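You operate a simulated robot arm through the tools that you are given. There is no shell and no other tool.

You run a simulated two-armed robot. Do the job below in one go: nothing can be reset, and whatever is moved stays where it is left.

Task
On the ironing board top, fold the teal hand towel in half and then in half again.
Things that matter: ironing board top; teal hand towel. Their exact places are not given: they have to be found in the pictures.

Only the result counts: the job must be done as asked and must still hold three seconds after the hand-in. Knocking over, shifting, dropping, spilling or breaking anything else fails it. Flat cloth is picked up by pressing the open fingertips on it (5 to 10 N) and closing them slowly along it; thin cloth reads only 2 to 8 mm in the jaws.

Robot
Two 7-joint arms with two-finger grippers on one trunk, on a base that moves. Base frame: it is fixed to the floor where the robot stands at the start and does not move with it; the origin is under the middle of the robot, x ahead of it, y to its left, z up; the surface under the hand at the start is at about z = 0.86. Readings come in m, degrees, newtons and seconds.
The left shoulder is at the start at [0.078, 0.151, 0.988], the right one opposite. With the tool pointing down near the work surface each hand reaches from about 0.22 to 0.78 m from the robot's upright axis, wherever it stands, measured 20 degrees to its own side. Places, roughly: ironing board top [0.5, 0.2, 0.9]; teal hand towel [0.5, 0.1, 0.9]. Payload 2.54 kg a hand.
The TCP of each hand is the grasp point between the finger pads, 0.03 m short of the fingertips. In the tool frame z runs along the fingers and y along their closing line. The gripper opens to 0.116 m; its body begins 0.095 m behind the TCP.
Orientation is that of the tool frame in the base frame, as [roll, pitch, yaw] about the fixed x, y, z axes, in that order (R = Rz(yaw) Ry(pitch) Rx(roll)). With the fingers straight down and closing along the base's y, the tool's x points along the base's -x, its y along +y and its z along -z.

Tools
- The arms move only by the tool nudge_tool. It takes "left_steps", "right_steps" or both (then of equal length, played together; a hand with none holds still); each is a list of rows, each a list of 3 entries, a list of its own where there are three numbers: the shift along the base's x, y, z in units of 400 mm (1.0 is 400 mm), then the turn, a rotation vector about the base's x, y, z in units of 45 degrees (1.0 is 45 degrees), then the opening, from 0 (shut) to 1 (fully open). In form: [[[x, y, z], [rx, ry, rz], gripper], ...]. A call has 1 to 20 rows; each row is the pose to reach, as a shift and turn from the pose commanded when the call began. A call with a number of a shift or a turn outside -1 to 1 is refused whole. Each row takes 0.2 s and may step no farther than 0.05 m and 8.6 degrees from the row before; otherwise, or with a gripper value out of range, the whole call is refused. Where a pose cannot be reached the arm comes as near as it can. A force on the tool above 40 N (or 10 N above the force at the start of the call, whichever is more), or a blocked arm, ends the call early, and 0.2 s more pass. The fingers move at their own pace (about 0.072 m/s each) and stop on an object; they squeeze with about 25 N. The grip force told is the motor's: it shows also when the fingers shut on nothing. Time passes only in rows, and 0.2 s behind the last, so rows that repeat a pose let the fingers close. The reply holds the time, the measured pose of the TCP, the force on the tool along the base axes, the opening and the grip force, in the units named above and with some noise, with the torque about the TCP (base axes, N m) and any sound that the robot's microphone picked up, and new pictures: "pictures" is both (left out), scene, wrist or none (wrist: the cameras of the hands that moved).
- Cameras (640 x 400 px; columns grow to the right, rows downward): "scene" is now at [0.1661, 0.0086, 1.14]; the picture's right is [0.12, -0.99, 0.00], its down [-0.20, -0.02, -0.98] and it looks along [0.97, 0.12, -0.20] (base axes); focal length 214 px, centre (320, 200). "left" rides on the left gripper at [0.069, 0.015, -0.122] in its tool frame; the picture's right is [-0.22, 0.98, 0.00], its down [-0.83, -0.18, -0.53] and it looks along [-0.52, -0.11, 0.85] (tool axes); focal length 251 px, centre (320, 200). "right" rides on the right gripper at [0.069, -0.015, -0.122] in its tool frame; the picture's right is [0.22, 0.98, 0.00], its down [-0.83, 0.18, -0.53] and it looks along [-0.52, 0.11, 0.85] (tool axes); focal length 251 px, centre (320, 200).
- move_column(by): slides the trunk up (or, below 0, down) by that many m; the arms and the scene camera ride with it, the base frame stays. It gives what a move gives, with no picture.
- drive_base(legs): drives the robot by 1 to 6 legs, each [ahead, left, turn to the left] in m, m and degrees, along the robot's own axes; the way and the turn of a leg run together, so that a leg with both is an arc; at most 1.5 m and 180 degrees a leg. The arms and the cameras ride along, it lands a little off, and it stops where it bumps. It gives what a move gives, and a new picture of the scene camera.
- head_to(pan, tilt): turns the head with the scene camera to pan (to the left, within 80 degrees either way) and tilt (down, from -29 to 69), counted from straight ahead of the robot. It gives what a move gives, and a new picture of the scene camera.
- pixel_to_xyz(camera, pixels): for up to 12 pixels [column, row] of the newest picture of that camera ("zoom" is the newest enlarged one), the place [x, y, z] in the base frame of the surface seen there, good to about 0.002 m, but the place of the scene camera against the robot may be out by one fixed shift of up to 0.012 m in any direction. The clock stands still meanwhile.
- inspect(camera, box): a new picture of the part [left, top, right, bottom] of that camera's present view, enlarged. The clock stands still meanwhile.
- hand_in(): hands the job in; it is judged then, once.

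Leave the grippers open and the arms clear of the work at the hand-in unless told otherwise.

The tools are called after "Emit:" as a command line: name --argument value ..., lists and objects as JSON in quotes. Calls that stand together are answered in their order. nudge_tool: Moves the arms, as the interface text tells. Its arguments: {"type":"object","properties":{"left_steps":{"type":"array"},"right_steps":{"type":"array"},"pictures":{"type":"string","enum":["both","scene","wrist","none"]}},"required":[]} The other tools are called the same way: move_column (by) moves the trunk up or down; drive_base (legs) drives the base; head_to (pan, tilt) turns the head that bears the scene camera; pixel_to_xyz (camera, pixels) gives the place of the surface under pixels of a picture; inspect (camera, box) takes an enlarged picture of a part of a camera's view; hand_in () hands the job in.

At the start:

```text
t: 0.0
left_position: [0.4046, 0.2605, 1.0158]
left_ee_rot: [-180.0, 0.0, -179.9]
left_contact_force: [-0.5, 0.2, -0.3]
left_torque: [0.01, 0.0, 0.03]
left_grip_width: 0.1159
left_finger_force: 0.1
right_position: [0.3994, -0.0831, 1.0955]
right_ee_rot: [179.9, 0.0, 180.0]
right_contact_force: [-0.4, -0.4, -0.1]
right_torque: [0.01, -0.03, -0.01]
right_grip_width: 0.116
right_finger_force: 0.0
trunk travel left (down, up): [-0.225, 0.064]
robot x, y, heading: [-0.0022, -0.0003, 0.0]
head pan, tilt (commanded): [6.9, 11.8]
```

scene: 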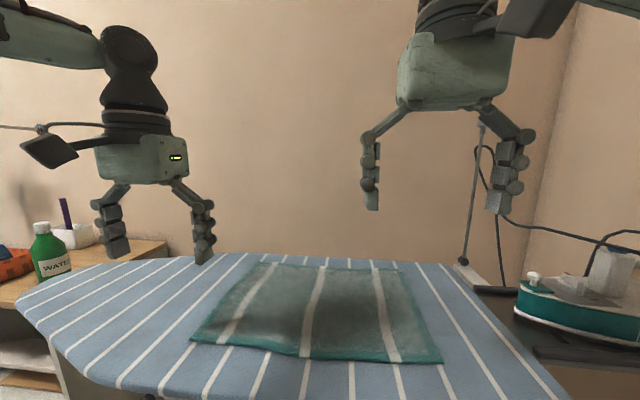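
right: 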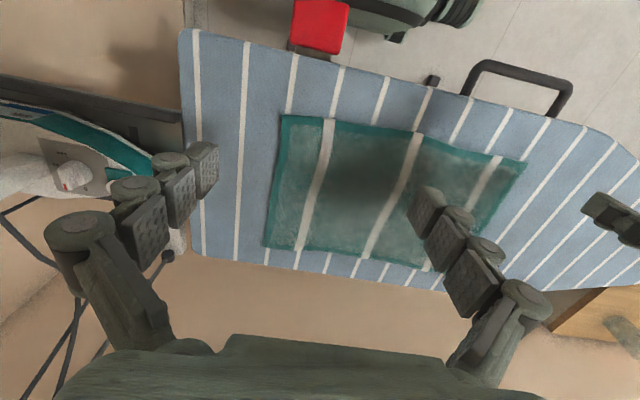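
left: 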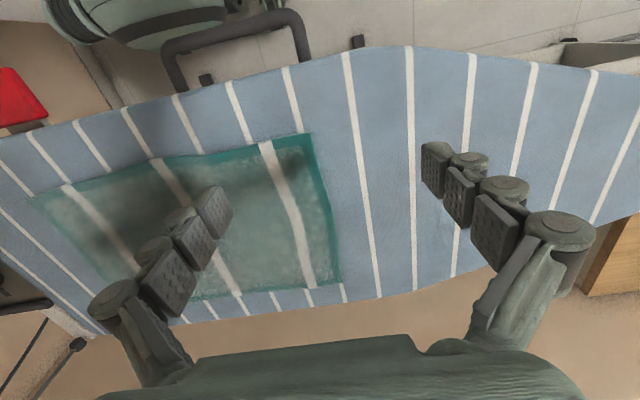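

I see the teal towel on the board in the scene picture, with corners at about (257,263), (397,268), (443,362) and (190,340). I'll tilt the head down for a better look before measuring anything.

Emit:
head_to --pan 0 --tilt 45

```text
t: 1.0
left_position: [0.4058, 0.2613, 1.0155]
left_ee_rot: [-179.9, 0.1, -179.9]
left_contact_force: [-0.4, 0.8, -0.2]
left_torque: [0.01, -0.04, 0.0]
left_grip_width: 0.116
left_finger_force: 0.0
right_position: [0.398, -0.0821, 1.0954]
right_ee_rot: [179.8, 0.0, 179.9]
right_contact_force: [1.1, -0.7, 0.0]
right_torque: [0.0, 0.0, 0.01]
right_grip_width: 0.1162
right_finger_force: 0.1
trunk travel left (down, up): [-0.225, 0.064]
robot x, y, heading: [0.0012, 0.0001, 0.1]
head pan, tilt (commanded): [0.0, 45.0]
```

scene: 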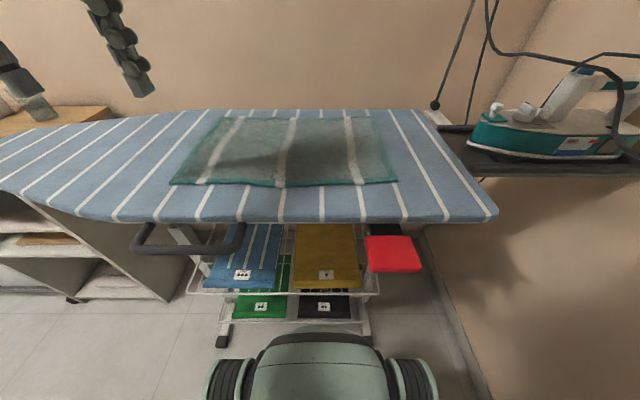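

The whole towel now shows, with corners near (170,184), (220,117), (372,117) and (397,182). I'll measure those corners and some points on the board edges.

Emit:
pixel_to_xyz --camera "scene" --pixels '[[172, 183], [222, 118], [371, 118], [396, 181], [281, 186], [293, 119], [280, 150], [280, 205], [150, 180], [430, 170], [495, 212], [300, 112]]'

Emit:
inspect --camera "scene" --box '[150, 90, 450, 230]'

Emit:
pixel_to_xyz --camera "left" --pixels '[[310, 135], [341, 283], [32, 197], [300, 215], [360, 200], [110, 282], [150, 230]]'

Emit:
pixel_to_xyz --camera "right" --pixels '[[282, 117], [524, 163], [265, 246], [430, 268], [350, 180], [240, 200], [400, 130]]'

```text
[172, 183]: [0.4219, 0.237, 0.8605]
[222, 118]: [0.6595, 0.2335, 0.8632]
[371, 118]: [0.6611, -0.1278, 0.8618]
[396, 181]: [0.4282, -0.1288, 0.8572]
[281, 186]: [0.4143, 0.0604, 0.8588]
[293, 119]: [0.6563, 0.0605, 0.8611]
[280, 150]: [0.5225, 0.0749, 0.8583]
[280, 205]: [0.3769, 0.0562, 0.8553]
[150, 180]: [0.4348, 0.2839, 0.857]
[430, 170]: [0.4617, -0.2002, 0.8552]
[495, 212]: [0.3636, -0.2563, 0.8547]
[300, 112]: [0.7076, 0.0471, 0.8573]
```

```text
2.13 times, centred on (300, 160) of scene
```

zoom: 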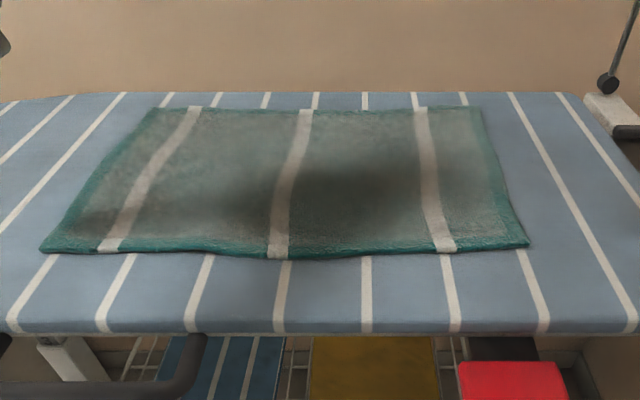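

```text
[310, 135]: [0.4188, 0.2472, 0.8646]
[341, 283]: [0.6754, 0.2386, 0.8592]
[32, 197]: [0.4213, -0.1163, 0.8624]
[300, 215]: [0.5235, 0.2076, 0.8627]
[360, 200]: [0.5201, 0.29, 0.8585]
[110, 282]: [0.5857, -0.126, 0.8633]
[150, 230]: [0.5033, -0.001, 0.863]
```

```text
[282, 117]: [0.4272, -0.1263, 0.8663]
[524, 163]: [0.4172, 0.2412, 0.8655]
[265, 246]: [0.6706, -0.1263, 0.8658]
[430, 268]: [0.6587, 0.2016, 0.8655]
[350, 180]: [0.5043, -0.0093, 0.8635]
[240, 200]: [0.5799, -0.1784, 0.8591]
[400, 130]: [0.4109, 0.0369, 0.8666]
```

The towel spans roughly x 0.42–0.67 and y −0.128–0.243, with its top at about z 0.864 and the board at about 0.858. My plan for fold 1 is to grip both near corners, one per hand, and carry the near edge over onto the far edge. Next I'll bring both hands above the near corners with the jaws partly closed, without touching anything.

Emit:
nudge_tool --left_steps '[[[0.016, -0.024, -0.053], [0, 0, 0], 0.6], [[0.031, -0.049, -0.106], [0, 0, 0], 0.4], [[0.047, -0.073, -0.16], [0, 0, 0], 0.35], [[0.0625, -0.0975, -0.2125], [0, 0, 0], 0.35], [[0.0625, -0.0975, -0.2125], [0, 0, 0], 0.35]]' --right_steps '[[[0.024, -0.014, -0.103], [0, 0, 0], 0.6], [[0.048, -0.028, -0.206], [0, 0, 0], 0.4], [[0.072, -0.042, -0.31], [0, 0, 0], 0.35], [[0.095, -0.055, -0.414], [0, 0, 0], 0.35], [[0.095, -0.055, -0.414], [0, 0, 0], 0.35]]' --pictures "both"

```text
t: 2.2
left_position: [0.4298, 0.2188, 0.93]
left_ee_rot: [180.0, 0.2, -179.9]
left_contact_force: [0.3, 0.1, 0.9]
left_torque: [-0.03, -0.01, 0.01]
left_grip_width: 0.0404
left_finger_force: 0.0
right_position: [0.4346, -0.1084, 0.93]
right_ee_rot: [179.9, 0.0, 180.0]
right_contact_force: [0.4, -0.7, 0.0]
right_torque: [-0.01, 0.0, -0.01]
right_grip_width: 0.0404
right_finger_force: 0.1
trunk travel left (down, up): [-0.225, 0.064]
robot x, y, heading: [-0.0024, -0.004, 0.2]
head pan, tilt (commanded): [0.0, 45.0]
```

scene: 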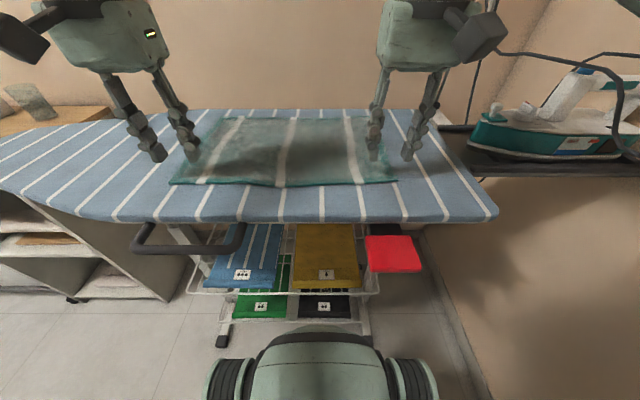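
right: 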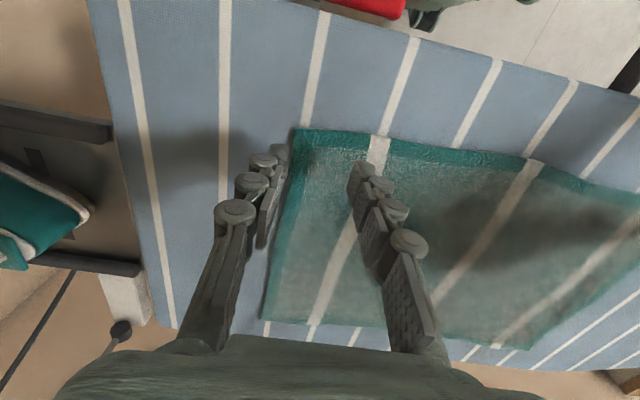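
left: 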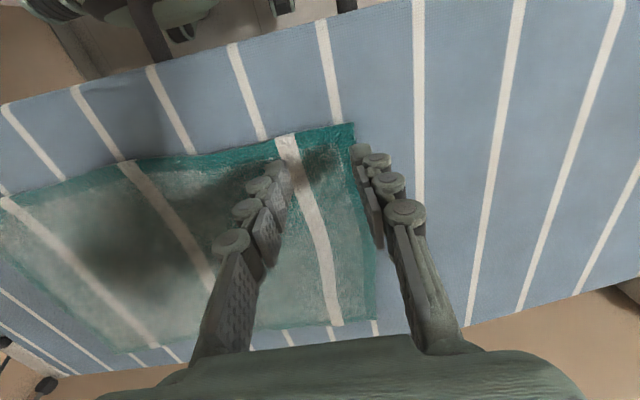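

Both hands hang about 4 cm above the near corners: the left corner shows at (353,124) in the left picture, the right one at (293,130) in the right picture. I'll re-measure both corners and the fingertips with the wrist cameras.

Emit:
pixel_to_xyz --camera "left" --pixels '[[350, 128], [360, 150], [285, 168], [280, 140], [310, 150], [370, 315], [390, 110]]'

Emit:
pixel_to_xyz --camera "right" --pixels '[[297, 133], [278, 150], [358, 168], [385, 143], [330, 150], [268, 315], [250, 110]]'

```text
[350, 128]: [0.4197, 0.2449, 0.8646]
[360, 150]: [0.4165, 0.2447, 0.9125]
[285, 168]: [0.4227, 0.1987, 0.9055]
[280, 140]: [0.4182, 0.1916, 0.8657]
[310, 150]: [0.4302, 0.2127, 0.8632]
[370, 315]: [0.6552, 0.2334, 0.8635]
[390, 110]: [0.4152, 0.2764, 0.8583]
```

```text
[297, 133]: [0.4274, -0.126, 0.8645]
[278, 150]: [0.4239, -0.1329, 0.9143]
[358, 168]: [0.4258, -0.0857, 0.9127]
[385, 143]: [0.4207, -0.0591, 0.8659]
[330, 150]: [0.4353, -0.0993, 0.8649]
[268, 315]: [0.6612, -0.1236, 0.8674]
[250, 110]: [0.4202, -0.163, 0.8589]
```

The fingertips hang at about z 0.90 and the towel edge is at x≈0.419. I'll shift both hands slightly inward so that all four fingertips land on cloth, then go down to about 5 mm above it.

Emit:
nudge_tool --left_steps '[[[0, -0.0275, -0.03], [0, 0, 0], 0.35], [[0, -0.0275, -0.07], [0, 0, 0], 0.35], [[0, -0.0275, -0.08], [0, 0, 0], 0.35]]' --right_steps '[[[0, 0.035, -0.03], [0, 0, 0], 0.35], [[0, 0.035, -0.07], [0, 0, 0], 0.35], [[0, 0.035, -0.08], [0, 0, 0], 0.35]]' --pictures "wrist"

```text
t: 3.0
left_position: [0.4293, 0.2102, 0.8972]
left_ee_rot: [180.0, -0.1, -179.8]
left_contact_force: [-0.4, -0.7, -0.2]
left_torque: [-0.01, -0.01, -0.01]
left_grip_width: 0.0406
left_finger_force: 0.0
right_position: [0.4366, -0.0912, 0.8992]
right_ee_rot: [179.9, 0.1, 179.9]
right_contact_force: [0.3, 0.2, -0.4]
right_torque: [0.0, 0.0, -0.02]
right_grip_width: 0.0406
right_finger_force: 0.0
trunk travel left (down, up): [-0.225, 0.064]
robot x, y, heading: [0.002, -0.0014, 0.1]
head pan, tilt (commanded): [0.0, 45.0]
```

right: 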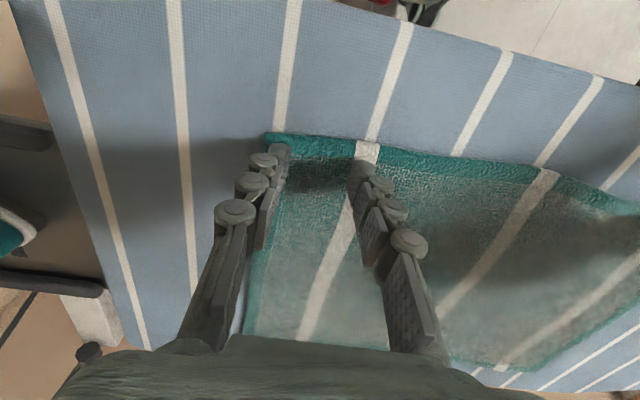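
left: 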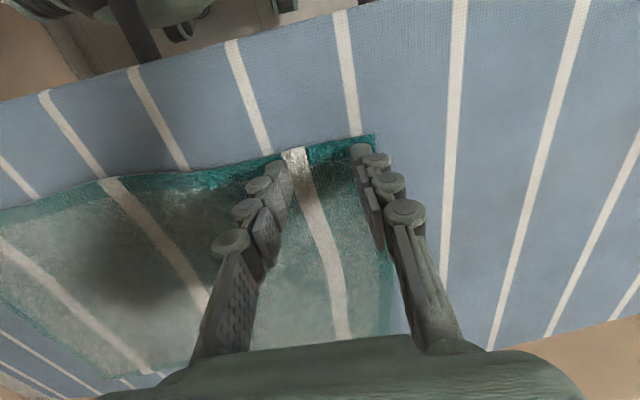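

All four fingertips now hang just over the teal border, with no force on them yet. I'll lower both hands another 5 mm in small steps to find contact.

Emit:
nudge_tool --left_steps '[[[0, 0, -0.005], [0, 0, 0], 0.35], [[0, 0, -0.01], [0, 0, 0], 0.35], [[0, 0, -0.0125], [0, 0, 0], 0.35]]' --right_steps '[[[0, 0, -0.005], [0, 0, 0], 0.35], [[0, 0, -0.01], [0, 0, 0], 0.35], [[0, 0, -0.0125], [0, 0, 0], 0.35]]' --pictures "none"

```text
t: 3.8
left_position: [0.4299, 0.2088, 0.8927]
left_ee_rot: [-180.0, 0.0, -179.9]
left_contact_force: [0.4, 1.2, 2.0]
left_torque: [0.03, 0.01, 0.0]
left_grip_width: 0.0406
left_finger_force: 0.0
right_position: [0.4379, -0.0899, 0.8938]
right_ee_rot: [-179.9, 0.1, 179.9]
right_contact_force: [-0.6, -1.1, 1.5]
right_torque: [-0.02, -0.03, 0.02]
right_grip_width: 0.0407
right_finger_force: 0.0
trunk travel left (down, up): [-0.225, 0.064]
robot x, y, heading: [-0.0031, -0.0008, -0.1]
head pan, tilt (commanded): [0.0, 45.0]
```

Light contact reads about 2 N on each hand. I'll press another 3 mm toward the 5–10 N range.

Emit:
nudge_tool --left_steps '[[[0, 0, -0.003], [0, 0, 0], 0.35], [[0, 0, -0.006], [0, 0, 0], 0.35]]' --right_steps '[[[0, 0, -0.003], [0, 0, 0], 0.35], [[0, 0, -0.006], [0, 0, 0], 0.35]]' --pictures "none"

```text
t: 4.4
left_position: [0.4295, 0.2109, 0.8919]
left_ee_rot: [180.0, 0.4, -179.9]
left_contact_force: [1.7, -0.1, 11.7]
left_torque: [0.01, -0.03, 0.02]
left_grip_width: 0.0414
left_finger_force: 0.1
right_position: [0.4371, -0.091, 0.8935]
right_ee_rot: [180.0, 0.1, 179.9]
right_contact_force: [0.4, 1.5, 7.2]
right_torque: [-0.02, -0.04, 0.02]
right_grip_width: 0.0411
right_finger_force: 0.2
trunk travel left (down, up): [-0.225, 0.064]
robot x, y, heading: [0.0011, 0.0007, -0.0]
head pan, tilt (commanded): [0.0, 45.0]
```

The left hand presses 11.7 N and the right 7.2 N. I'll ease the left up by 0.6 mm and close both jaws slowly along the cloth.

Emit:
nudge_tool --left_steps '[[[0, 0, 0.0014], [0, 0, 0], 0.32], [[0, 0, 0.0014], [0, 0, 0], 0.29], [[0, 0, 0.0014], [0, 0, 0], 0.26], [[0, 0, 0.0014], [0, 0, 0], 0.23], [[0, 0, 0.0014], [0, 0, 0], 0.2], [[0, 0, 0.0014], [0, 0, 0], 0.17], [[0, 0, 0.0014], [0, 0, 0], 0.14], [[0, 0, 0.0014], [0, 0, 0], 0.11], [[0, 0, 0.0014], [0, 0, 0], 0.08], [[0, 0, 0.0014], [0, 0, 0], 0.05], [[0, 0, 0.0014], [0, 0, 0], 0.02], [[0, 0, 0.0014], [0, 0, 0], 0.0], [[0, 0, 0.0014], [0, 0, 0], 0.0]]' --right_steps '[[[0, 0, 0], [0, 0, 0], 0.32], [[0, 0, 0], [0, 0, 0], 0.29], [[0, 0, 0], [0, 0, 0], 0.26], [[0, 0, 0], [0, 0, 0], 0.23], [[0, 0, 0], [0, 0, 0], 0.2], [[0, 0, 0], [0, 0, 0], 0.17], [[0, 0, 0], [0, 0, 0], 0.14], [[0, 0, 0], [0, 0, 0], 0.11], [[0, 0, 0], [0, 0, 0], 0.08], [[0, 0, 0], [0, 0, 0], 0.05], [[0, 0, 0], [0, 0, 0], 0.02], [[0, 0, 0], [0, 0, 0], 0.0], [[0, 0, 0], [0, 0, 0], 0.0]]' --pictures "both"

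```text
t: 7.2
left_position: [0.4297, 0.2096, 0.8912]
left_ee_rot: [-179.9, 0.0, -179.9]
left_contact_force: [-0.3, -3.9, 2.9]
left_torque: [-0.1, -0.01, -0.01]
left_grip_width: 0.0036
left_finger_force: 25.2
right_position: [0.4365, -0.0897, 0.8913]
right_ee_rot: [179.9, -0.1, 179.8]
right_contact_force: [-1.4, 3.5, 5.8]
right_torque: [0.14, 0.02, 0.04]
right_grip_width: 0.0045
right_finger_force: 25.2
trunk travel left (down, up): [-0.225, 0.064]
robot x, y, heading: [0.0025, 0.0015, 0.0]
head pan, tilt (commanded): [0.0, 45.0]
```

scene: 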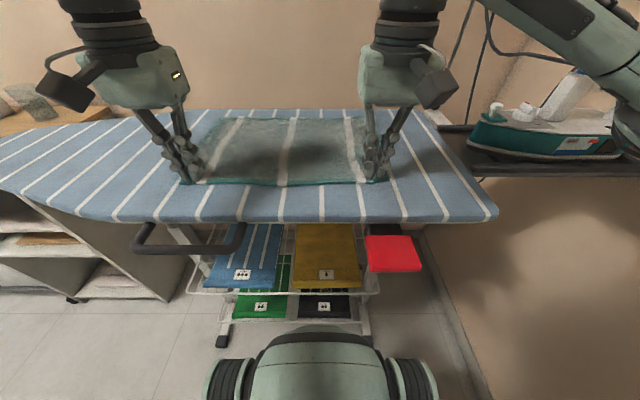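
right: 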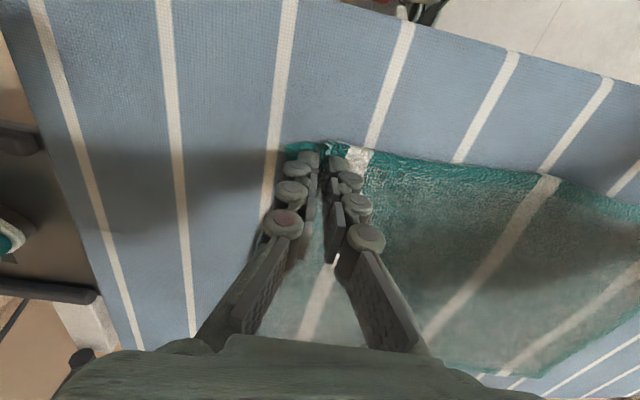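
left: 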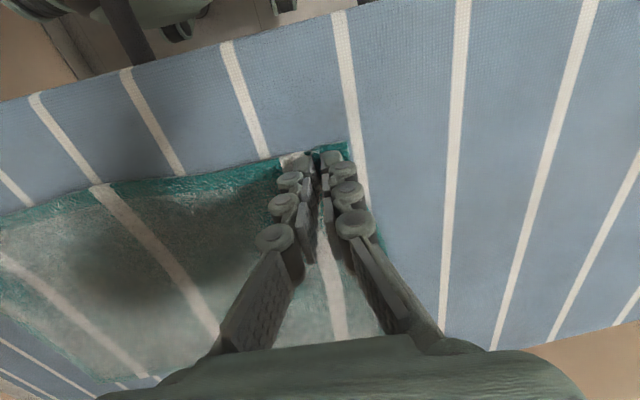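

The jaws read 3.6 mm and 4.5 mm at 25 N, so both hands have pinched cloth. This ruck pinch would leave the near edge turned the wrong way after a fold, though. A grip straddling the far edge, folded toward me, should lie cleaner. I'll open the jaws in place, which spreads the cloth back out, and then lift.

Emit:
nudge_tool --left_steps '[[[0, 0, 0], [0, 0, 0], 0.08], [[0, 0, 0], [0, 0, 0], 0.16], [[0, 0, 0], [0, 0, 0], 0.24], [[0, 0, 0], [0, 0, 0], 0.32], [[0, 0, 0], [0, 0, 0], 0.35], [[0, 0, 0.05], [0, 0, 0], 0.35], [[0, 0, 0.15], [0, 0, 0], 0.35], [[0, 0, 0.25], [0, 0, 0], 0.35]]' --right_steps '[[[0, 0, 0], [0, 0, 0], 0.08], [[0, 0, 0], [0, 0, 0], 0.16], [[0, 0, 0], [0, 0, 0], 0.24], [[0, 0, 0], [0, 0, 0], 0.32], [[0, 0, 0], [0, 0, 0], 0.35], [[0, 0, 0.05], [0, 0, 0], 0.35], [[0, 0, 0.15], [0, 0, 0], 0.35], [[0, 0, 0.25], [0, 0, 0], 0.35]]' --pictures "both"

```text
t: 9.0
left_position: [0.4308, 0.2101, 0.9928]
left_ee_rot: [180.0, 0.1, -179.9]
left_contact_force: [-0.6, 1.5, 0.0]
left_torque: [0.01, 0.0, 0.0]
left_grip_width: 0.0406
left_finger_force: 0.1
right_position: [0.4364, -0.0892, 0.9921]
right_ee_rot: [180.0, 0.0, 179.8]
right_contact_force: [0.2, -0.1, 0.1]
right_torque: [-0.02, 0.02, -0.02]
right_grip_width: 0.0404
right_finger_force: 0.0
trunk travel left (down, up): [-0.225, 0.064]
robot x, y, heading: [0.0031, 0.0035, -0.1]
head pan, tilt (commanded): [0.0, 45.0]
```

scene: 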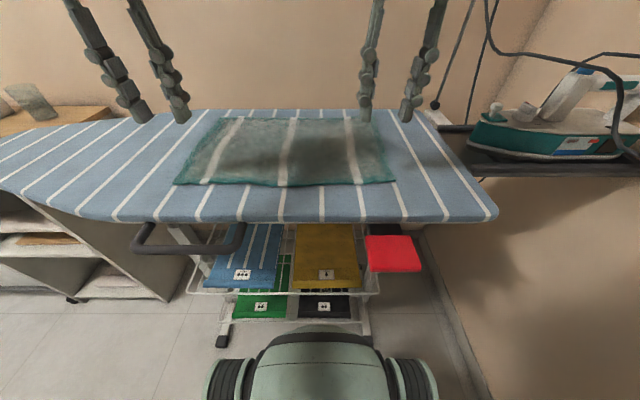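
right: 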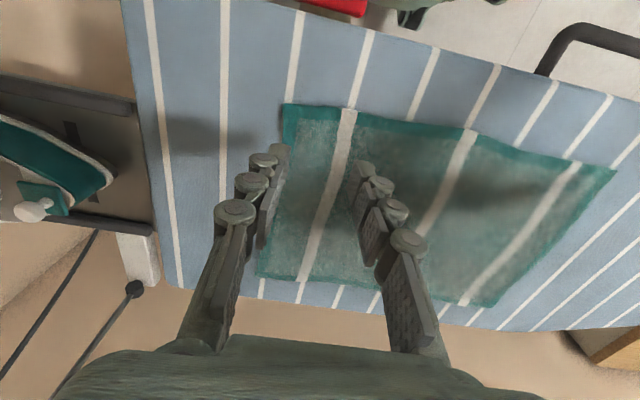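
left: 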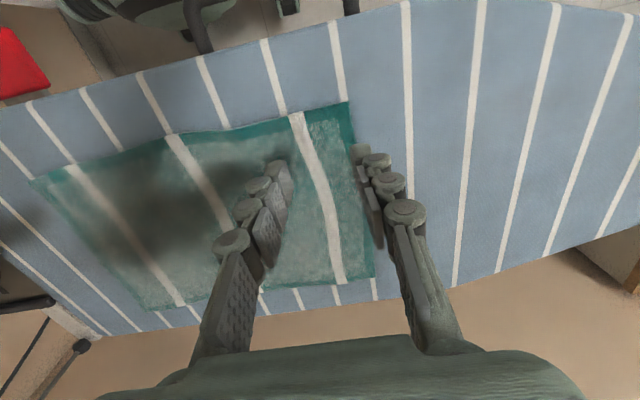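

The towel lay flat again after the release. I'll measure all its corners again with the wrist cameras before moving to the far edge.

Emit:
pixel_to_xyz --camera "left" --pixels '[[345, 106], [372, 273], [340, 277], [300, 282], [35, 182], [200, 205], [374, 295]]'

Emit:
pixel_to_xyz --camera "right" --pixels '[[287, 106], [260, 273], [300, 280], [610, 170], [470, 303], [380, 288], [260, 295]]'

Emit:
inspect --camera "scene" --box '[150, 90, 450, 230]'

```text
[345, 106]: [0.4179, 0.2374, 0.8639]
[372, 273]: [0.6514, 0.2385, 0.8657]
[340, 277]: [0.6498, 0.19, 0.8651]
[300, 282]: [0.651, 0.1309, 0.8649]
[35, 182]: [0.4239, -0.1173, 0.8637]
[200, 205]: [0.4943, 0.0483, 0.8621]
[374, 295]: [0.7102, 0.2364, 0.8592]
```

```text
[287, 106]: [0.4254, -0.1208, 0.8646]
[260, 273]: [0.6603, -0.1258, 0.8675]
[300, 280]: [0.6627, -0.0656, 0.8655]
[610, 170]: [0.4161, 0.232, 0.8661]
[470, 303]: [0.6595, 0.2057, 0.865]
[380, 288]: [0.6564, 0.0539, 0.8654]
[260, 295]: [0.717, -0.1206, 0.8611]
```

```text
2.13 times, centred on (300, 160) of scene
```

zoom: 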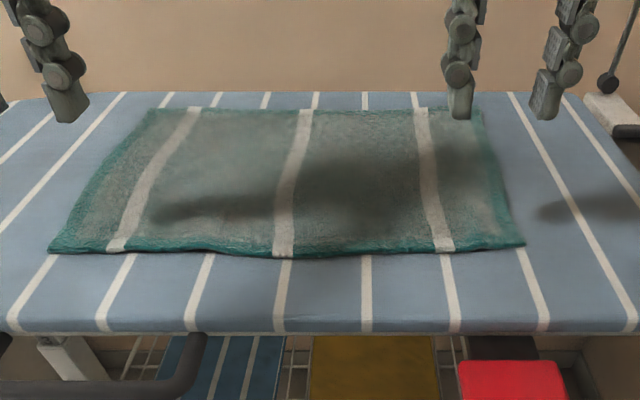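

The cloth now lies with its near edge at x≈0.42 and its far edge at x≈0.668, y from −0.125 to 0.238. Next I'll turn both hands 90° about the vertical so the jaws close along x, cameras on the outer sides. This is the first 45°.

Emit:
nudge_tool --left_steps '[[[0, 0, 0.02], [0, 0, -0.167], 0.35], [[0, 0, 0.04], [0, 0, -0.333], 0.35], [[0, 0, 0.06], [0, 0, -0.5], 0.35], [[0, 0, 0.08], [0, 0, -0.667], 0.35], [[0, 0, 0.1], [0, 0, -0.833], 0.35], [[0, 0, 0.1], [0, 0, -1.0], 0.35]]' --right_steps '[[[0, 0, 0.02], [0, 0, 0.167], 0.35], [[0, 0, 0.04], [0, 0, 0.333], 0.35], [[0, 0, 0.06], [0, 0, 0.5], 0.35], [[0, 0, 0.08], [0, 0, 0.667], 0.35], [[0, 0, 0.1], [0, 0, 0.833], 0.35], [[0, 0, 0.1], [0, 0, 1.0], 0.35]]' --pictures "none"

Emit:
nudge_tool --left_steps '[[[0, 0, 0], [0, 0, -0.167], 0.35], [[0, 0, 0], [0, 0, -0.333], 0.35], [[0, 0, 0], [0, 0, -0.5], 0.35], [[0, 0, 0], [0, 0, -0.667], 0.35], [[0, 0, 0], [0, 0, -0.833], 0.35], [[0, 0, 0], [0, 0, -1.0], 0.35], [[0, 0, 0], [0, 0, -1.0], 0.35]]' --right_steps '[[[0, 0, 0], [0, 0, 0.167], 0.35], [[0, 0, 0], [0, 0, 0.333], 0.35], [[0, 0, 0], [0, 0, 0.5], 0.35], [[0, 0, 0], [0, 0, 0.667], 0.35], [[0, 0, 0], [0, 0, 0.833], 0.35], [[0, 0, 0], [0, 0, 1.0], 0.35], [[0, 0, 0], [0, 0, 1.0], 0.35]]' --pictures "both"

```text
t: 10.4
left_position: [0.4283, 0.2104, 1.0309]
left_ee_rot: [179.9, 0.1, 134.9]
left_contact_force: [-0.2, 0.3, -0.1]
left_torque: [0.02, 0.03, -0.03]
left_grip_width: 0.0407
left_finger_force: 0.0
right_position: [0.4379, -0.0916, 1.0314]
right_ee_rot: [179.9, -0.1, -134.9]
right_contact_force: [-0.2, 1.1, 0.3]
right_torque: [-0.01, 0.03, -0.04]
right_grip_width: 0.0407
right_finger_force: 0.0
trunk travel left (down, up): [-0.225, 0.064]
robot x, y, heading: [-0.0011, -0.0016, 0.1]
head pan, tilt (commanded): [0.0, 45.0]
```

```text
t: 12.0
left_position: [0.4294, 0.2112, 1.0334]
left_ee_rot: [-180.0, 0.1, 90.0]
left_contact_force: [-0.2, 0.0, -1.3]
left_torque: [0.03, -0.01, 0.0]
left_grip_width: 0.0406
left_finger_force: 0.0
right_position: [0.4369, -0.0899, 1.0299]
right_ee_rot: [179.9, 0.0, -90.0]
right_contact_force: [0.4, 0.5, 0.7]
right_torque: [0.02, 0.0, -0.01]
right_grip_width: 0.0404
right_finger_force: 0.2
trunk travel left (down, up): [-0.225, 0.064]
robot x, y, heading: [0.0009, 0.0029, 0.2]
head pan, tilt (commanded): [0.0, 45.0]
```

scene: 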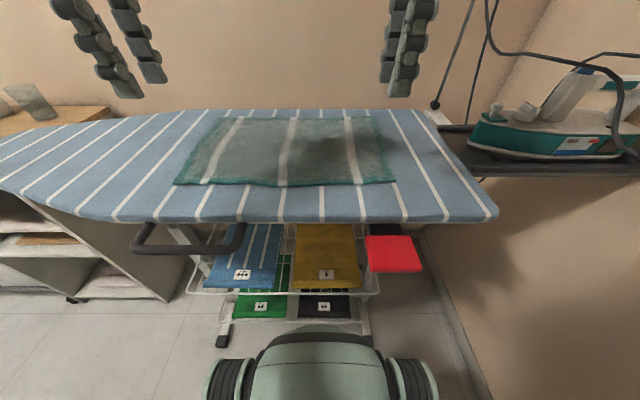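
right: 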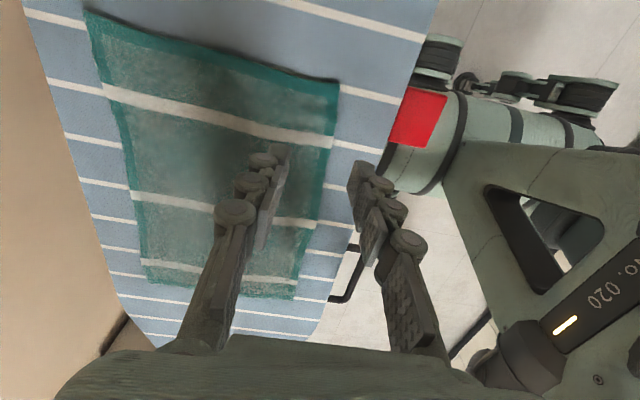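
left: 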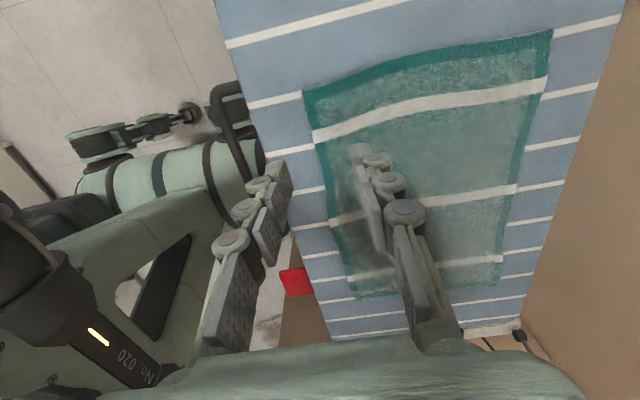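

The hands turned fine and the wrist views show the far edge well. Before gripping anything, I'll test in free air whether both hands can hold the 45° finger-forward tilt at the near edge, where fold 1 is to end.

Emit:
nudge_tool --left_steps '[[[0, 0, 0], [0, -0.167, 0], 0.35], [[0, 0, 0], [0, -0.333, 0], 0.35], [[0, 0, 0], [0, -0.5, 0], 0.35], [[0, 0, -0.05], [0, -0.667, 0], 0.35], [[0, 0, -0.1], [0, -0.833, 0], 0.35], [[0, 0, -0.15], [0, -1.0, 0], 0.35], [[0, 0, -0.2], [0, -1.0, 0], 0.35], [[0, 0, -0.2], [0, -1.0, 0], 0.35]]' --right_steps '[[[0, 0, 0], [0, -0.167, 0], 0.35], [[0, 0, 0], [0, -0.333, 0], 0.35], [[0, 0, 0], [0, -0.5, 0], 0.35], [[0, 0, -0.05], [0, -0.667, 0], 0.35], [[0, 0, -0.1], [0, -0.833, 0], 0.35], [[0, 0, -0.15], [0, -1.0, 0], 0.35], [[0, 0, -0.2], [0, -1.0, 0], 0.35], [[0, 0, -0.2], [0, -1.0, 0], 0.35]]' --pictures "both"

```text
t: 13.8
left_position: [0.4514, 0.2083, 0.9667]
left_ee_rot: [135.1, 0.1, 89.9]
left_contact_force: [-0.4, 0.5, -0.6]
left_torque: [0.01, 0.0, 0.0]
left_grip_width: 0.0406
left_finger_force: 0.1
left hand out of reach, approached as far as the arm can: row 6, 7, 8
right_position: [0.4368, -0.0904, 0.9509]
right_ee_rot: [-135.0, 0.1, -90.0]
right_contact_force: [0.3, -1.2, -0.4]
right_torque: [-0.01, 0.01, 0.01]
right_grip_width: 0.0406
right_finger_force: 0.1
trunk travel left (down, up): [-0.225, 0.064]
robot x, y, heading: [0.002, 0.0005, 0.1]
head pan, tilt (commanded): [0.0, 45.0]
```

scene: 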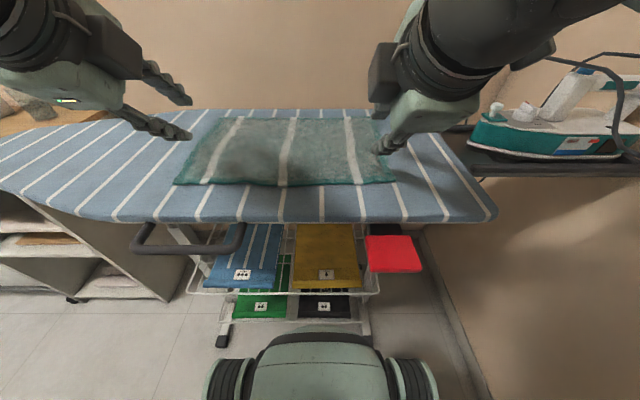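
right: 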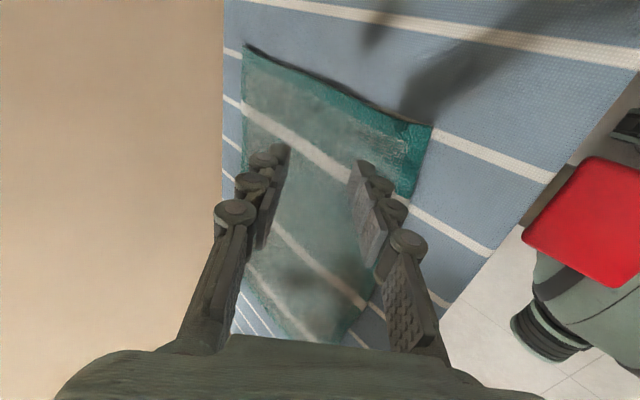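
left: 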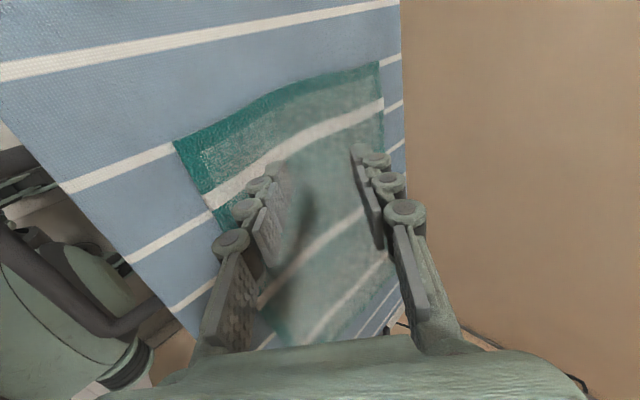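

The right hand reaches the tilted pose, but the left stops short at x=0.451, z=0.967. Backing the robot off by about 6 cm should fix that and still leave the far edge in reach. Both hands are more than 8 cm above the board, so the drive is clear.

Emit:
drive_base --legs '[[-0.06, 0, 0]]'

```text
t: 14.8
left_position: [0.3939, 0.2078, 0.9667]
left_ee_rot: [135.1, 0.1, 90.0]
left_contact_force: [-0.3, 0.0, 0.1]
left_torque: [0.01, -0.02, 0.0]
left_grip_width: 0.0406
left_finger_force: 0.0
right_position: [0.3802, -0.0908, 0.952]
right_ee_rot: [-135.0, 0.1, -89.9]
right_contact_force: [0.0, -0.3, 1.1]
right_torque: [0.02, -0.01, 0.0]
right_grip_width: 0.0408
right_finger_force: 0.1
trunk travel left (down, up): [-0.225, 0.064]
robot x, y, heading: [-0.0564, 0.0024, -0.0]
head pan, tilt (commanded): [0.0, 45.0]
```

scene: 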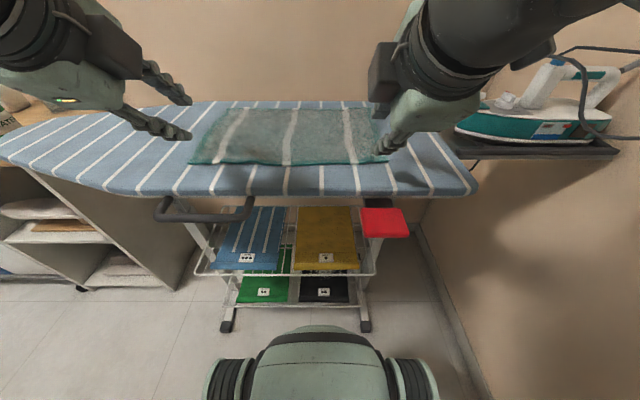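

The base moved back 5.6 cm. I'll test the tilted pose again in robot terms by moving both hands toward x≈0.43, z≈0.923, still clear of the cloth.

Emit:
nudge_tool --left_steps '[[[0.075, 0, 0], [0, 0, 0], 0.35], [[0.15, 0, -0.04], [0, 0, 0], 0.35], [[0.15, 0, -0.075], [0, 0, 0], 0.35], [[0.15, 0, -0.075], [0, 0, 0], 0.35]]' --right_steps '[[[0.065, 0, 0], [0, 0, 0], 0.35], [[0.125, 0, -0.04], [0, 0, 0], 0.35], [[0.125, 0, -0.075], [0, 0, 0], 0.35], [[0.125, 0, -0.075], [0, 0, 0], 0.35]]' --pictures "wrist"

```text
t: 15.8
left_position: [0.4553, 0.2073, 0.9372]
left_ee_rot: [135.1, 0.1, 90.0]
left_contact_force: [-0.8, -0.3, -0.3]
left_torque: [-0.01, -0.01, -0.03]
left_grip_width: 0.0405
left_finger_force: 0.1
right_position: [0.4301, -0.0901, 0.9222]
right_ee_rot: [-135.2, 0.0, -90.0]
right_contact_force: [-0.4, -0.4, 0.3]
right_torque: [0.03, 0.02, 0.02]
right_grip_width: 0.0403
right_finger_force: 0.0
trunk travel left (down, up): [-0.225, 0.064]
robot x, y, heading: [-0.0569, -0.0022, -0.1]
head pan, tilt (commanded): [0.0, 45.0]
```

right: 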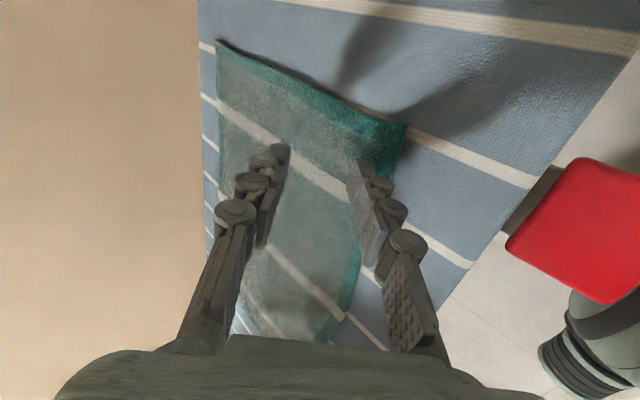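
left: 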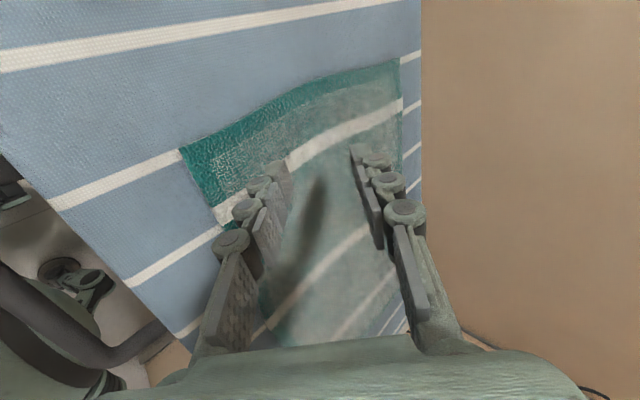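

No out-of-reach note this time. The left hand took its shift from where it actually stood, so I'll bring it in to x≈0.43, z≈0.922 to finish the test.

Emit:
nudge_tool --left_steps '[[[-0.03, 0, -0.02], [0, 0, 0], 0.35], [[-0.063, 0, -0.0375], [0, 0, 0], 0.35], [[-0.063, 0, -0.0375], [0, 0, 0], 0.35]]' --pictures "none"

```text
t: 16.6
left_position: [0.429, 0.2074, 0.9205]
left_ee_rot: [135.2, 0.1, 89.9]
left_contact_force: [-0.4, -0.7, 1.6]
left_torque: [0.01, -0.04, 0.0]
left_grip_width: 0.0407
left_finger_force: 0.0
right_position: [0.4311, -0.0901, 0.9227]
right_ee_rot: [-135.1, 0.1, -90.0]
right_contact_force: [0.6, 0.2, 0.1]
right_torque: [-0.01, 0.02, 0.03]
right_grip_width: 0.0403
right_finger_force: 0.0
trunk travel left (down, up): [-0.225, 0.064]
robot x, y, heading: [-0.055, 0.0041, 0.2]
head pan, tilt (commanded): [0.0, 45.0]
```

The left hand reaches the tilted near-edge pose too. Now both hands will rise, straighten back to vertical, and move over the far edge: left near y 0.22, right near y −0.107, x≈0.668.

Emit:
nudge_tool --left_steps '[[[0, 0, 0.1], [0, 0, 0], 0.35], [[0.09, 0.005, 0.16], [0, 0.167, 0], 0.35], [[0.19, 0.01, 0.2], [0, 0.333, 0], 0.35], [[0.29, 0.015, 0.2], [0, 0.5, 0], 0.35], [[0.39, 0.02, 0.2], [0, 0.667, 0], 0.35], [[0.49, 0.025, 0.2], [0, 0.833, 0], 0.35], [[0.5975, 0.03, 0.2], [0, 1.0, 0], 0.35], [[0.5975, 0.03, 0.15], [0, 1.0, 0], 0.35]]' --right_steps '[[[0, 0, 0.1], [0, 0, 0], 0.35], [[0.09, -0.01, 0.16], [0, 0.167, 0], 0.35], [[0.19, -0.02, 0.2], [0, 0.333, 0], 0.35], [[0.29, -0.03, 0.2], [0, 0.5, 0], 0.35], [[0.39, -0.035, 0.2], [0, 0.667, 0], 0.35], [[0.49, -0.04, 0.2], [0, 0.833, 0], 0.35], [[0.5925, -0.0425, 0.2], [0, 1.0, 0], 0.35], [[0.5925, -0.0425, 0.15], [0, 1.0, 0], 0.35]]' --pictures "both"

```text
t: 18.4
left_position: [0.5976, 0.2501, 0.9615]
left_ee_rot: [-179.8, 0.0, 90.0]
left_contact_force: [-0.4, 0.2, -0.7]
left_torque: [0.06, 0.02, -0.02]
left_grip_width: 0.0407
left_finger_force: 0.1
left hand out of reach, approached as far as the arm can: row 6, 7, 8
right_position: [0.667, -0.1104, 0.9789]
right_ee_rot: [179.9, 0.0, -89.9]
right_contact_force: [0.7, -1.4, -0.4]
right_torque: [0.04, 0.06, 0.02]
right_grip_width: 0.0407
right_finger_force: 0.0
right hand out of reach, approached as far as the arm can: row 7, 8
trunk travel left (down, up): [-0.225, 0.064]
robot x, y, heading: [-0.0573, 0.0004, 0.1]
head pan, tilt (commanded): [0.0, 45.0]
```

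scene: 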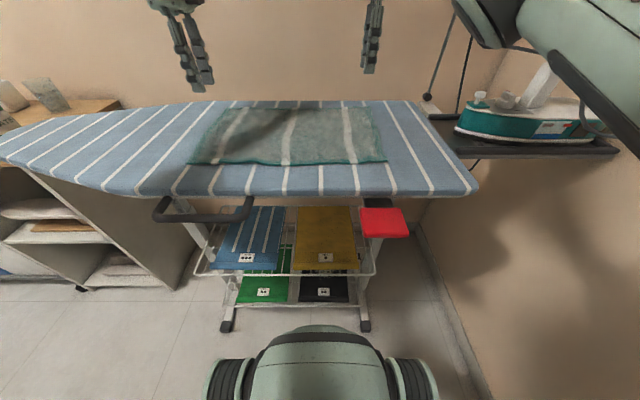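
right: 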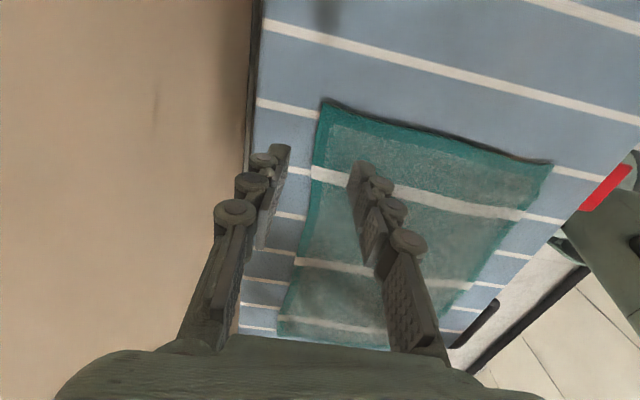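
left: 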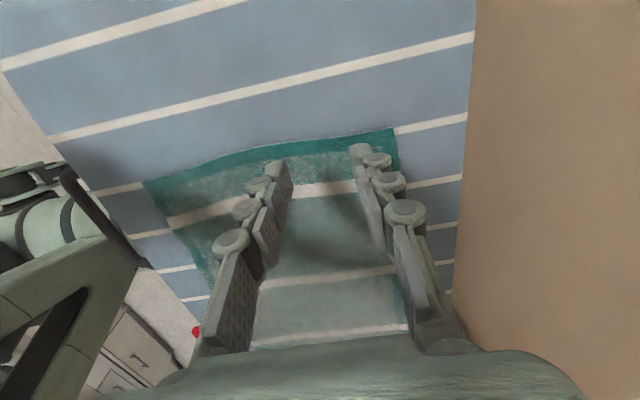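

The left hand stopped at x≈0.60: with the jaws turned this way it can't reach the far edge from here. I may have to drive closer for the grasp and back off during the fold. First I'll measure the clearance in front of the base: the base front near (320,328), the basket feet at (228,326) and (365,326), and the basket front at (285,272).

Emit:
pixel_to_xyz --camera "scene" --pixels '[[320, 330], [228, 328], [365, 328], [200, 270], [285, 273], [375, 270], [230, 370], [420, 370], [160, 215], [320, 193], [380, 235], [250, 365]]'

Emit:
pixel_to_xyz --camera "right" --pixels '[[322, 105], [312, 170], [318, 130], [300, 255], [260, 120], [549, 165], [283, 325]]'

Emit:
pixel_to_xyz --camera "left" --pixels '[[392, 130], [396, 165], [400, 290], [146, 183], [470, 120]]'

```text
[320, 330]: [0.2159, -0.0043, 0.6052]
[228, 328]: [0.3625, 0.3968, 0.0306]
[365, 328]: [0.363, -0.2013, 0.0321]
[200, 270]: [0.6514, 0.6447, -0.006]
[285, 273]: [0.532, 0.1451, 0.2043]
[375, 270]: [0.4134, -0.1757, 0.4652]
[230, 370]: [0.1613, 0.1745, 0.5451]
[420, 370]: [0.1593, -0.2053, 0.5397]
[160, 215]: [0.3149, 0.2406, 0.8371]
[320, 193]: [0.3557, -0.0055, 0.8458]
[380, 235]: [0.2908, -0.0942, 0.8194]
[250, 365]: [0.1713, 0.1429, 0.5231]
```

```text
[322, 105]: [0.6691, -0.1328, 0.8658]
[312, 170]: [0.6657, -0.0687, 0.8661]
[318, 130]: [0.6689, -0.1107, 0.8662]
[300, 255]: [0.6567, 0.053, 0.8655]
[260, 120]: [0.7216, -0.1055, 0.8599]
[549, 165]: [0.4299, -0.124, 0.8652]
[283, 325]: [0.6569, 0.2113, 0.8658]
```

```text
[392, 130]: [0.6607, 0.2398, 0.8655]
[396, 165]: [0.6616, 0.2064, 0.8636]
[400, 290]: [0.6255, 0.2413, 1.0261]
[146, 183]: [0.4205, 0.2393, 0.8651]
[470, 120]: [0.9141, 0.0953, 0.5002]
```

The far edge is at x≈0.662–0.669, and there is a gap of about 14 cm from the base front (x 0.216) to the basket feet (x 0.36). The left arm may only have stuck on the way, so I'll try again from its present pose toward (0.662, 0.219, 0.935).

Emit:
nudge_tool --left_steps '[[[0.05, -0.03, -0.02], [0, 0, 0], 0.35], [[0.1, -0.06, -0.04], [0, 0, 0], 0.35], [[0.15, -0.078, -0.06], [0, 0, 0], 0.35], [[0.16, -0.078, -0.066], [0, 0, 0], 0.35], [[0.16, -0.078, -0.066], [0, 0, 0], 0.35]]' --pictures "none"

```text
t: 19.6
left_position: [0.6046, 0.2479, 0.9311]
left_ee_rot: [-180.0, 0.1, 90.1]
left_contact_force: [-1.2, 0.2, -0.2]
left_torque: [0.01, -0.02, -0.02]
left_grip_width: 0.0405
left_finger_force: 0.0
left hand out of reach, approached as far as the arm can: row 1, 2, 3, 4, 5
right_position: [0.6661, -0.1106, 0.9801]
right_ee_rot: [179.9, 0.0, -90.1]
right_contact_force: [-0.9, 0.0, 0.2]
right_torque: [-0.01, -0.02, -0.01]
right_grip_width: 0.0405
right_finger_force: 0.1
trunk travel left (down, up): [-0.225, 0.064]
robot x, y, heading: [-0.0543, 0.0028, -0.0]
head pan, tilt (commanded): [0.0, 45.0]
```

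The left arm is truly limited with the jaws turned this way. I'll pull both hands back a little and up, then drive forward about 8.5 cm, which leaves roughly 6 cm of base clearance.

Emit:
nudge_tool --left_steps '[[[-0.02, 0, 0.04], [0, 0, 0], 0.35], [[-0.05, 0, 0.08], [0, 0, 0], 0.35]]' --right_steps '[[[-0.09, 0, 0], [0, 0, 0], 0.35], [[-0.18, 0, 0], [0, 0, 0], 0.35]]' --pictures "none"

Emit:
drive_base --legs '[[0.085, 0, 0]]'

```text
t: 20.1
left_position: [0.586, 0.2476, 0.9608]
left_ee_rot: [-180.0, 0.1, 90.1]
left_contact_force: [0.7, -1.1, 0.1]
left_torque: [0.01, -0.02, -0.01]
left_grip_width: 0.0406
left_finger_force: 0.0
right_position: [0.5945, -0.1117, 0.9797]
right_ee_rot: [179.8, 0.1, -90.2]
right_contact_force: [-0.8, -0.5, -0.3]
right_torque: [0.04, 0.0, -0.05]
right_grip_width: 0.0406
right_finger_force: 0.1
trunk travel left (down, up): [-0.225, 0.064]
robot x, y, heading: [-0.0575, -0.0009, -0.1]
head pan, tilt (commanded): [0.0, 45.0]
```

```text
t: 21.2
left_position: [0.6708, 0.2484, 0.9615]
left_ee_rot: [-179.8, 0.1, 90.1]
left_contact_force: [0.2, -0.3, 0.0]
left_torque: [0.01, 0.02, 0.02]
left_grip_width: 0.0407
left_finger_force: 0.0
right_position: [0.68, -0.1093, 0.981]
right_ee_rot: [179.9, 0.0, -90.0]
right_contact_force: [-0.1, 0.3, 0.5]
right_torque: [-0.01, 0.02, 0.0]
right_grip_width: 0.0407
right_finger_force: 0.1
trunk travel left (down, up): [-0.225, 0.064]
robot x, y, heading: [0.0272, 0.0006, 0.1]
head pan, tilt (commanded): [0.0, 45.0]
```

scene: 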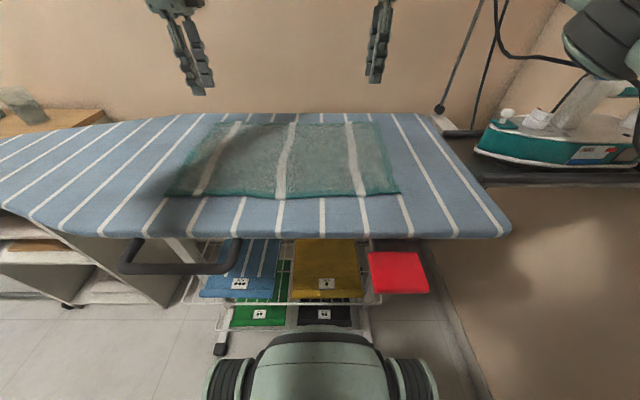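

Both hands now stand near the far edge. The right forearm is close to the iron in the picture near (600,60), so I'll check the heights there before lowering anything.

Emit:
pixel_to_xyz --camera "scene" --pixels '[[590, 60], [620, 70], [600, 30], [630, 130], [560, 130], [510, 115], [600, 95], [635, 110], [520, 150]]'

Emit:
inspect --camera "scene" --box '[440, 0, 640, 200]'

```text
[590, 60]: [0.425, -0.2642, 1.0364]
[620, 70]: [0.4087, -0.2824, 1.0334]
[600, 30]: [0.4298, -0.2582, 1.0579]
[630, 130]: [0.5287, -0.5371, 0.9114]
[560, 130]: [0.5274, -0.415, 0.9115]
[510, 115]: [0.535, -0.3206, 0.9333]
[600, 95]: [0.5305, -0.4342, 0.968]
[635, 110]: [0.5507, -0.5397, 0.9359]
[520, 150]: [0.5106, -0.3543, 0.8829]
```

```text
2.00 times, centred on (540, 100) of scene
```

zoom: 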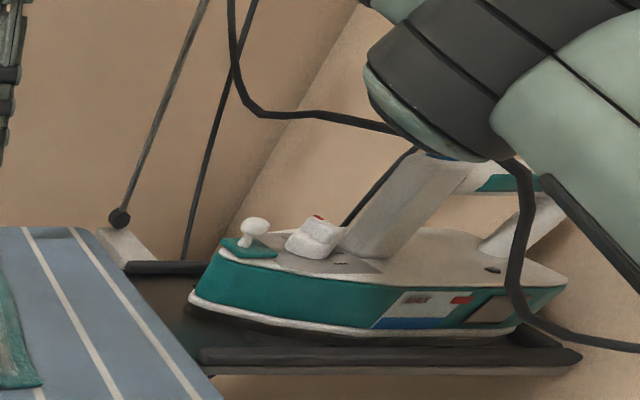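

The iron's nose is at (0.535, −0.32, 0.93) and the right elbow's underside at (0.42, −0.27, 1.04), about 12 cm apart. I'll lower both hands part way and check again.

Emit:
nudge_tool --left_steps '[[[-0.005, -0.04, 0], [0, 0, 0], 0.35], [[-0.01, -0.076, -0.04], [0, 0, 0], 0.35], [[-0.01, -0.076, -0.08], [0, 0, 0], 0.35], [[-0.01, -0.076, -0.1], [0, 0, 0], 0.35]]' --right_steps '[[[-0.01, 0, -0.03], [0, 0, 0], 0.35], [[-0.02, 0, -0.07], [0, 0, 0], 0.35], [[-0.02, 0, -0.11], [0, 0, 0], 0.35], [[-0.02, 0, -0.14], [0, 0, 0], 0.35]]' --pictures "both"

```text
t: 22.2
left_position: [0.6677, 0.2174, 0.921]
left_ee_rot: [-179.9, 0.2, 90.2]
left_contact_force: [0.3, 0.0, -0.5]
left_torque: [-0.03, -0.02, -0.01]
left_grip_width: 0.0407
left_finger_force: 0.1
right_position: [0.6722, -0.1112, 0.9262]
right_ee_rot: [-179.9, 0.0, -90.1]
right_contact_force: [1.1, 0.4, -0.1]
right_torque: [0.0, -0.03, -0.02]
right_grip_width: 0.0406
right_finger_force: 0.1
trunk travel left (down, up): [-0.225, 0.064]
robot x, y, heading: [0.0314, -0.0032, 0.1]
head pan, tilt (commanded): [0.0, 45.0]
```

scene: 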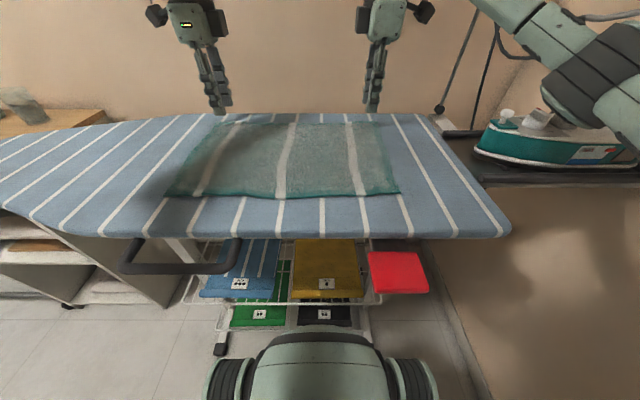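
right: 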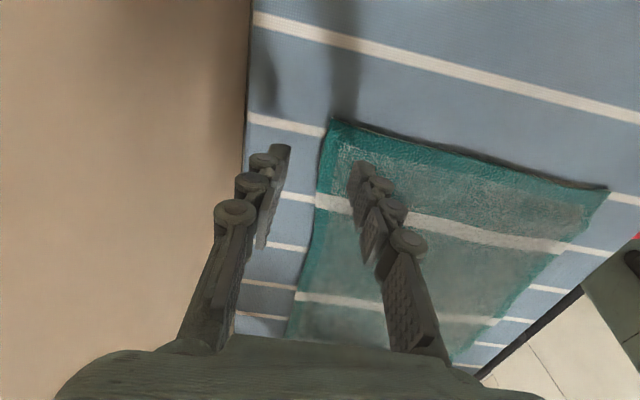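
left: 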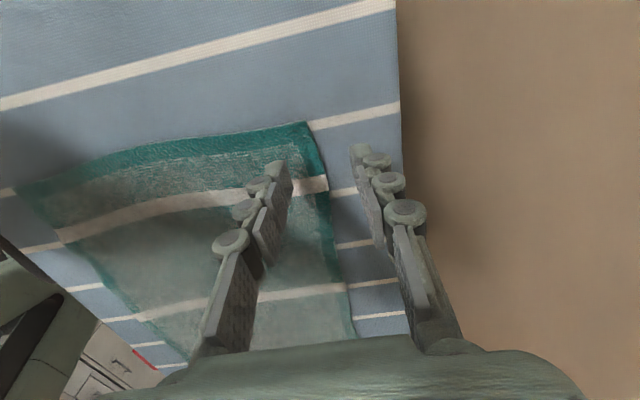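

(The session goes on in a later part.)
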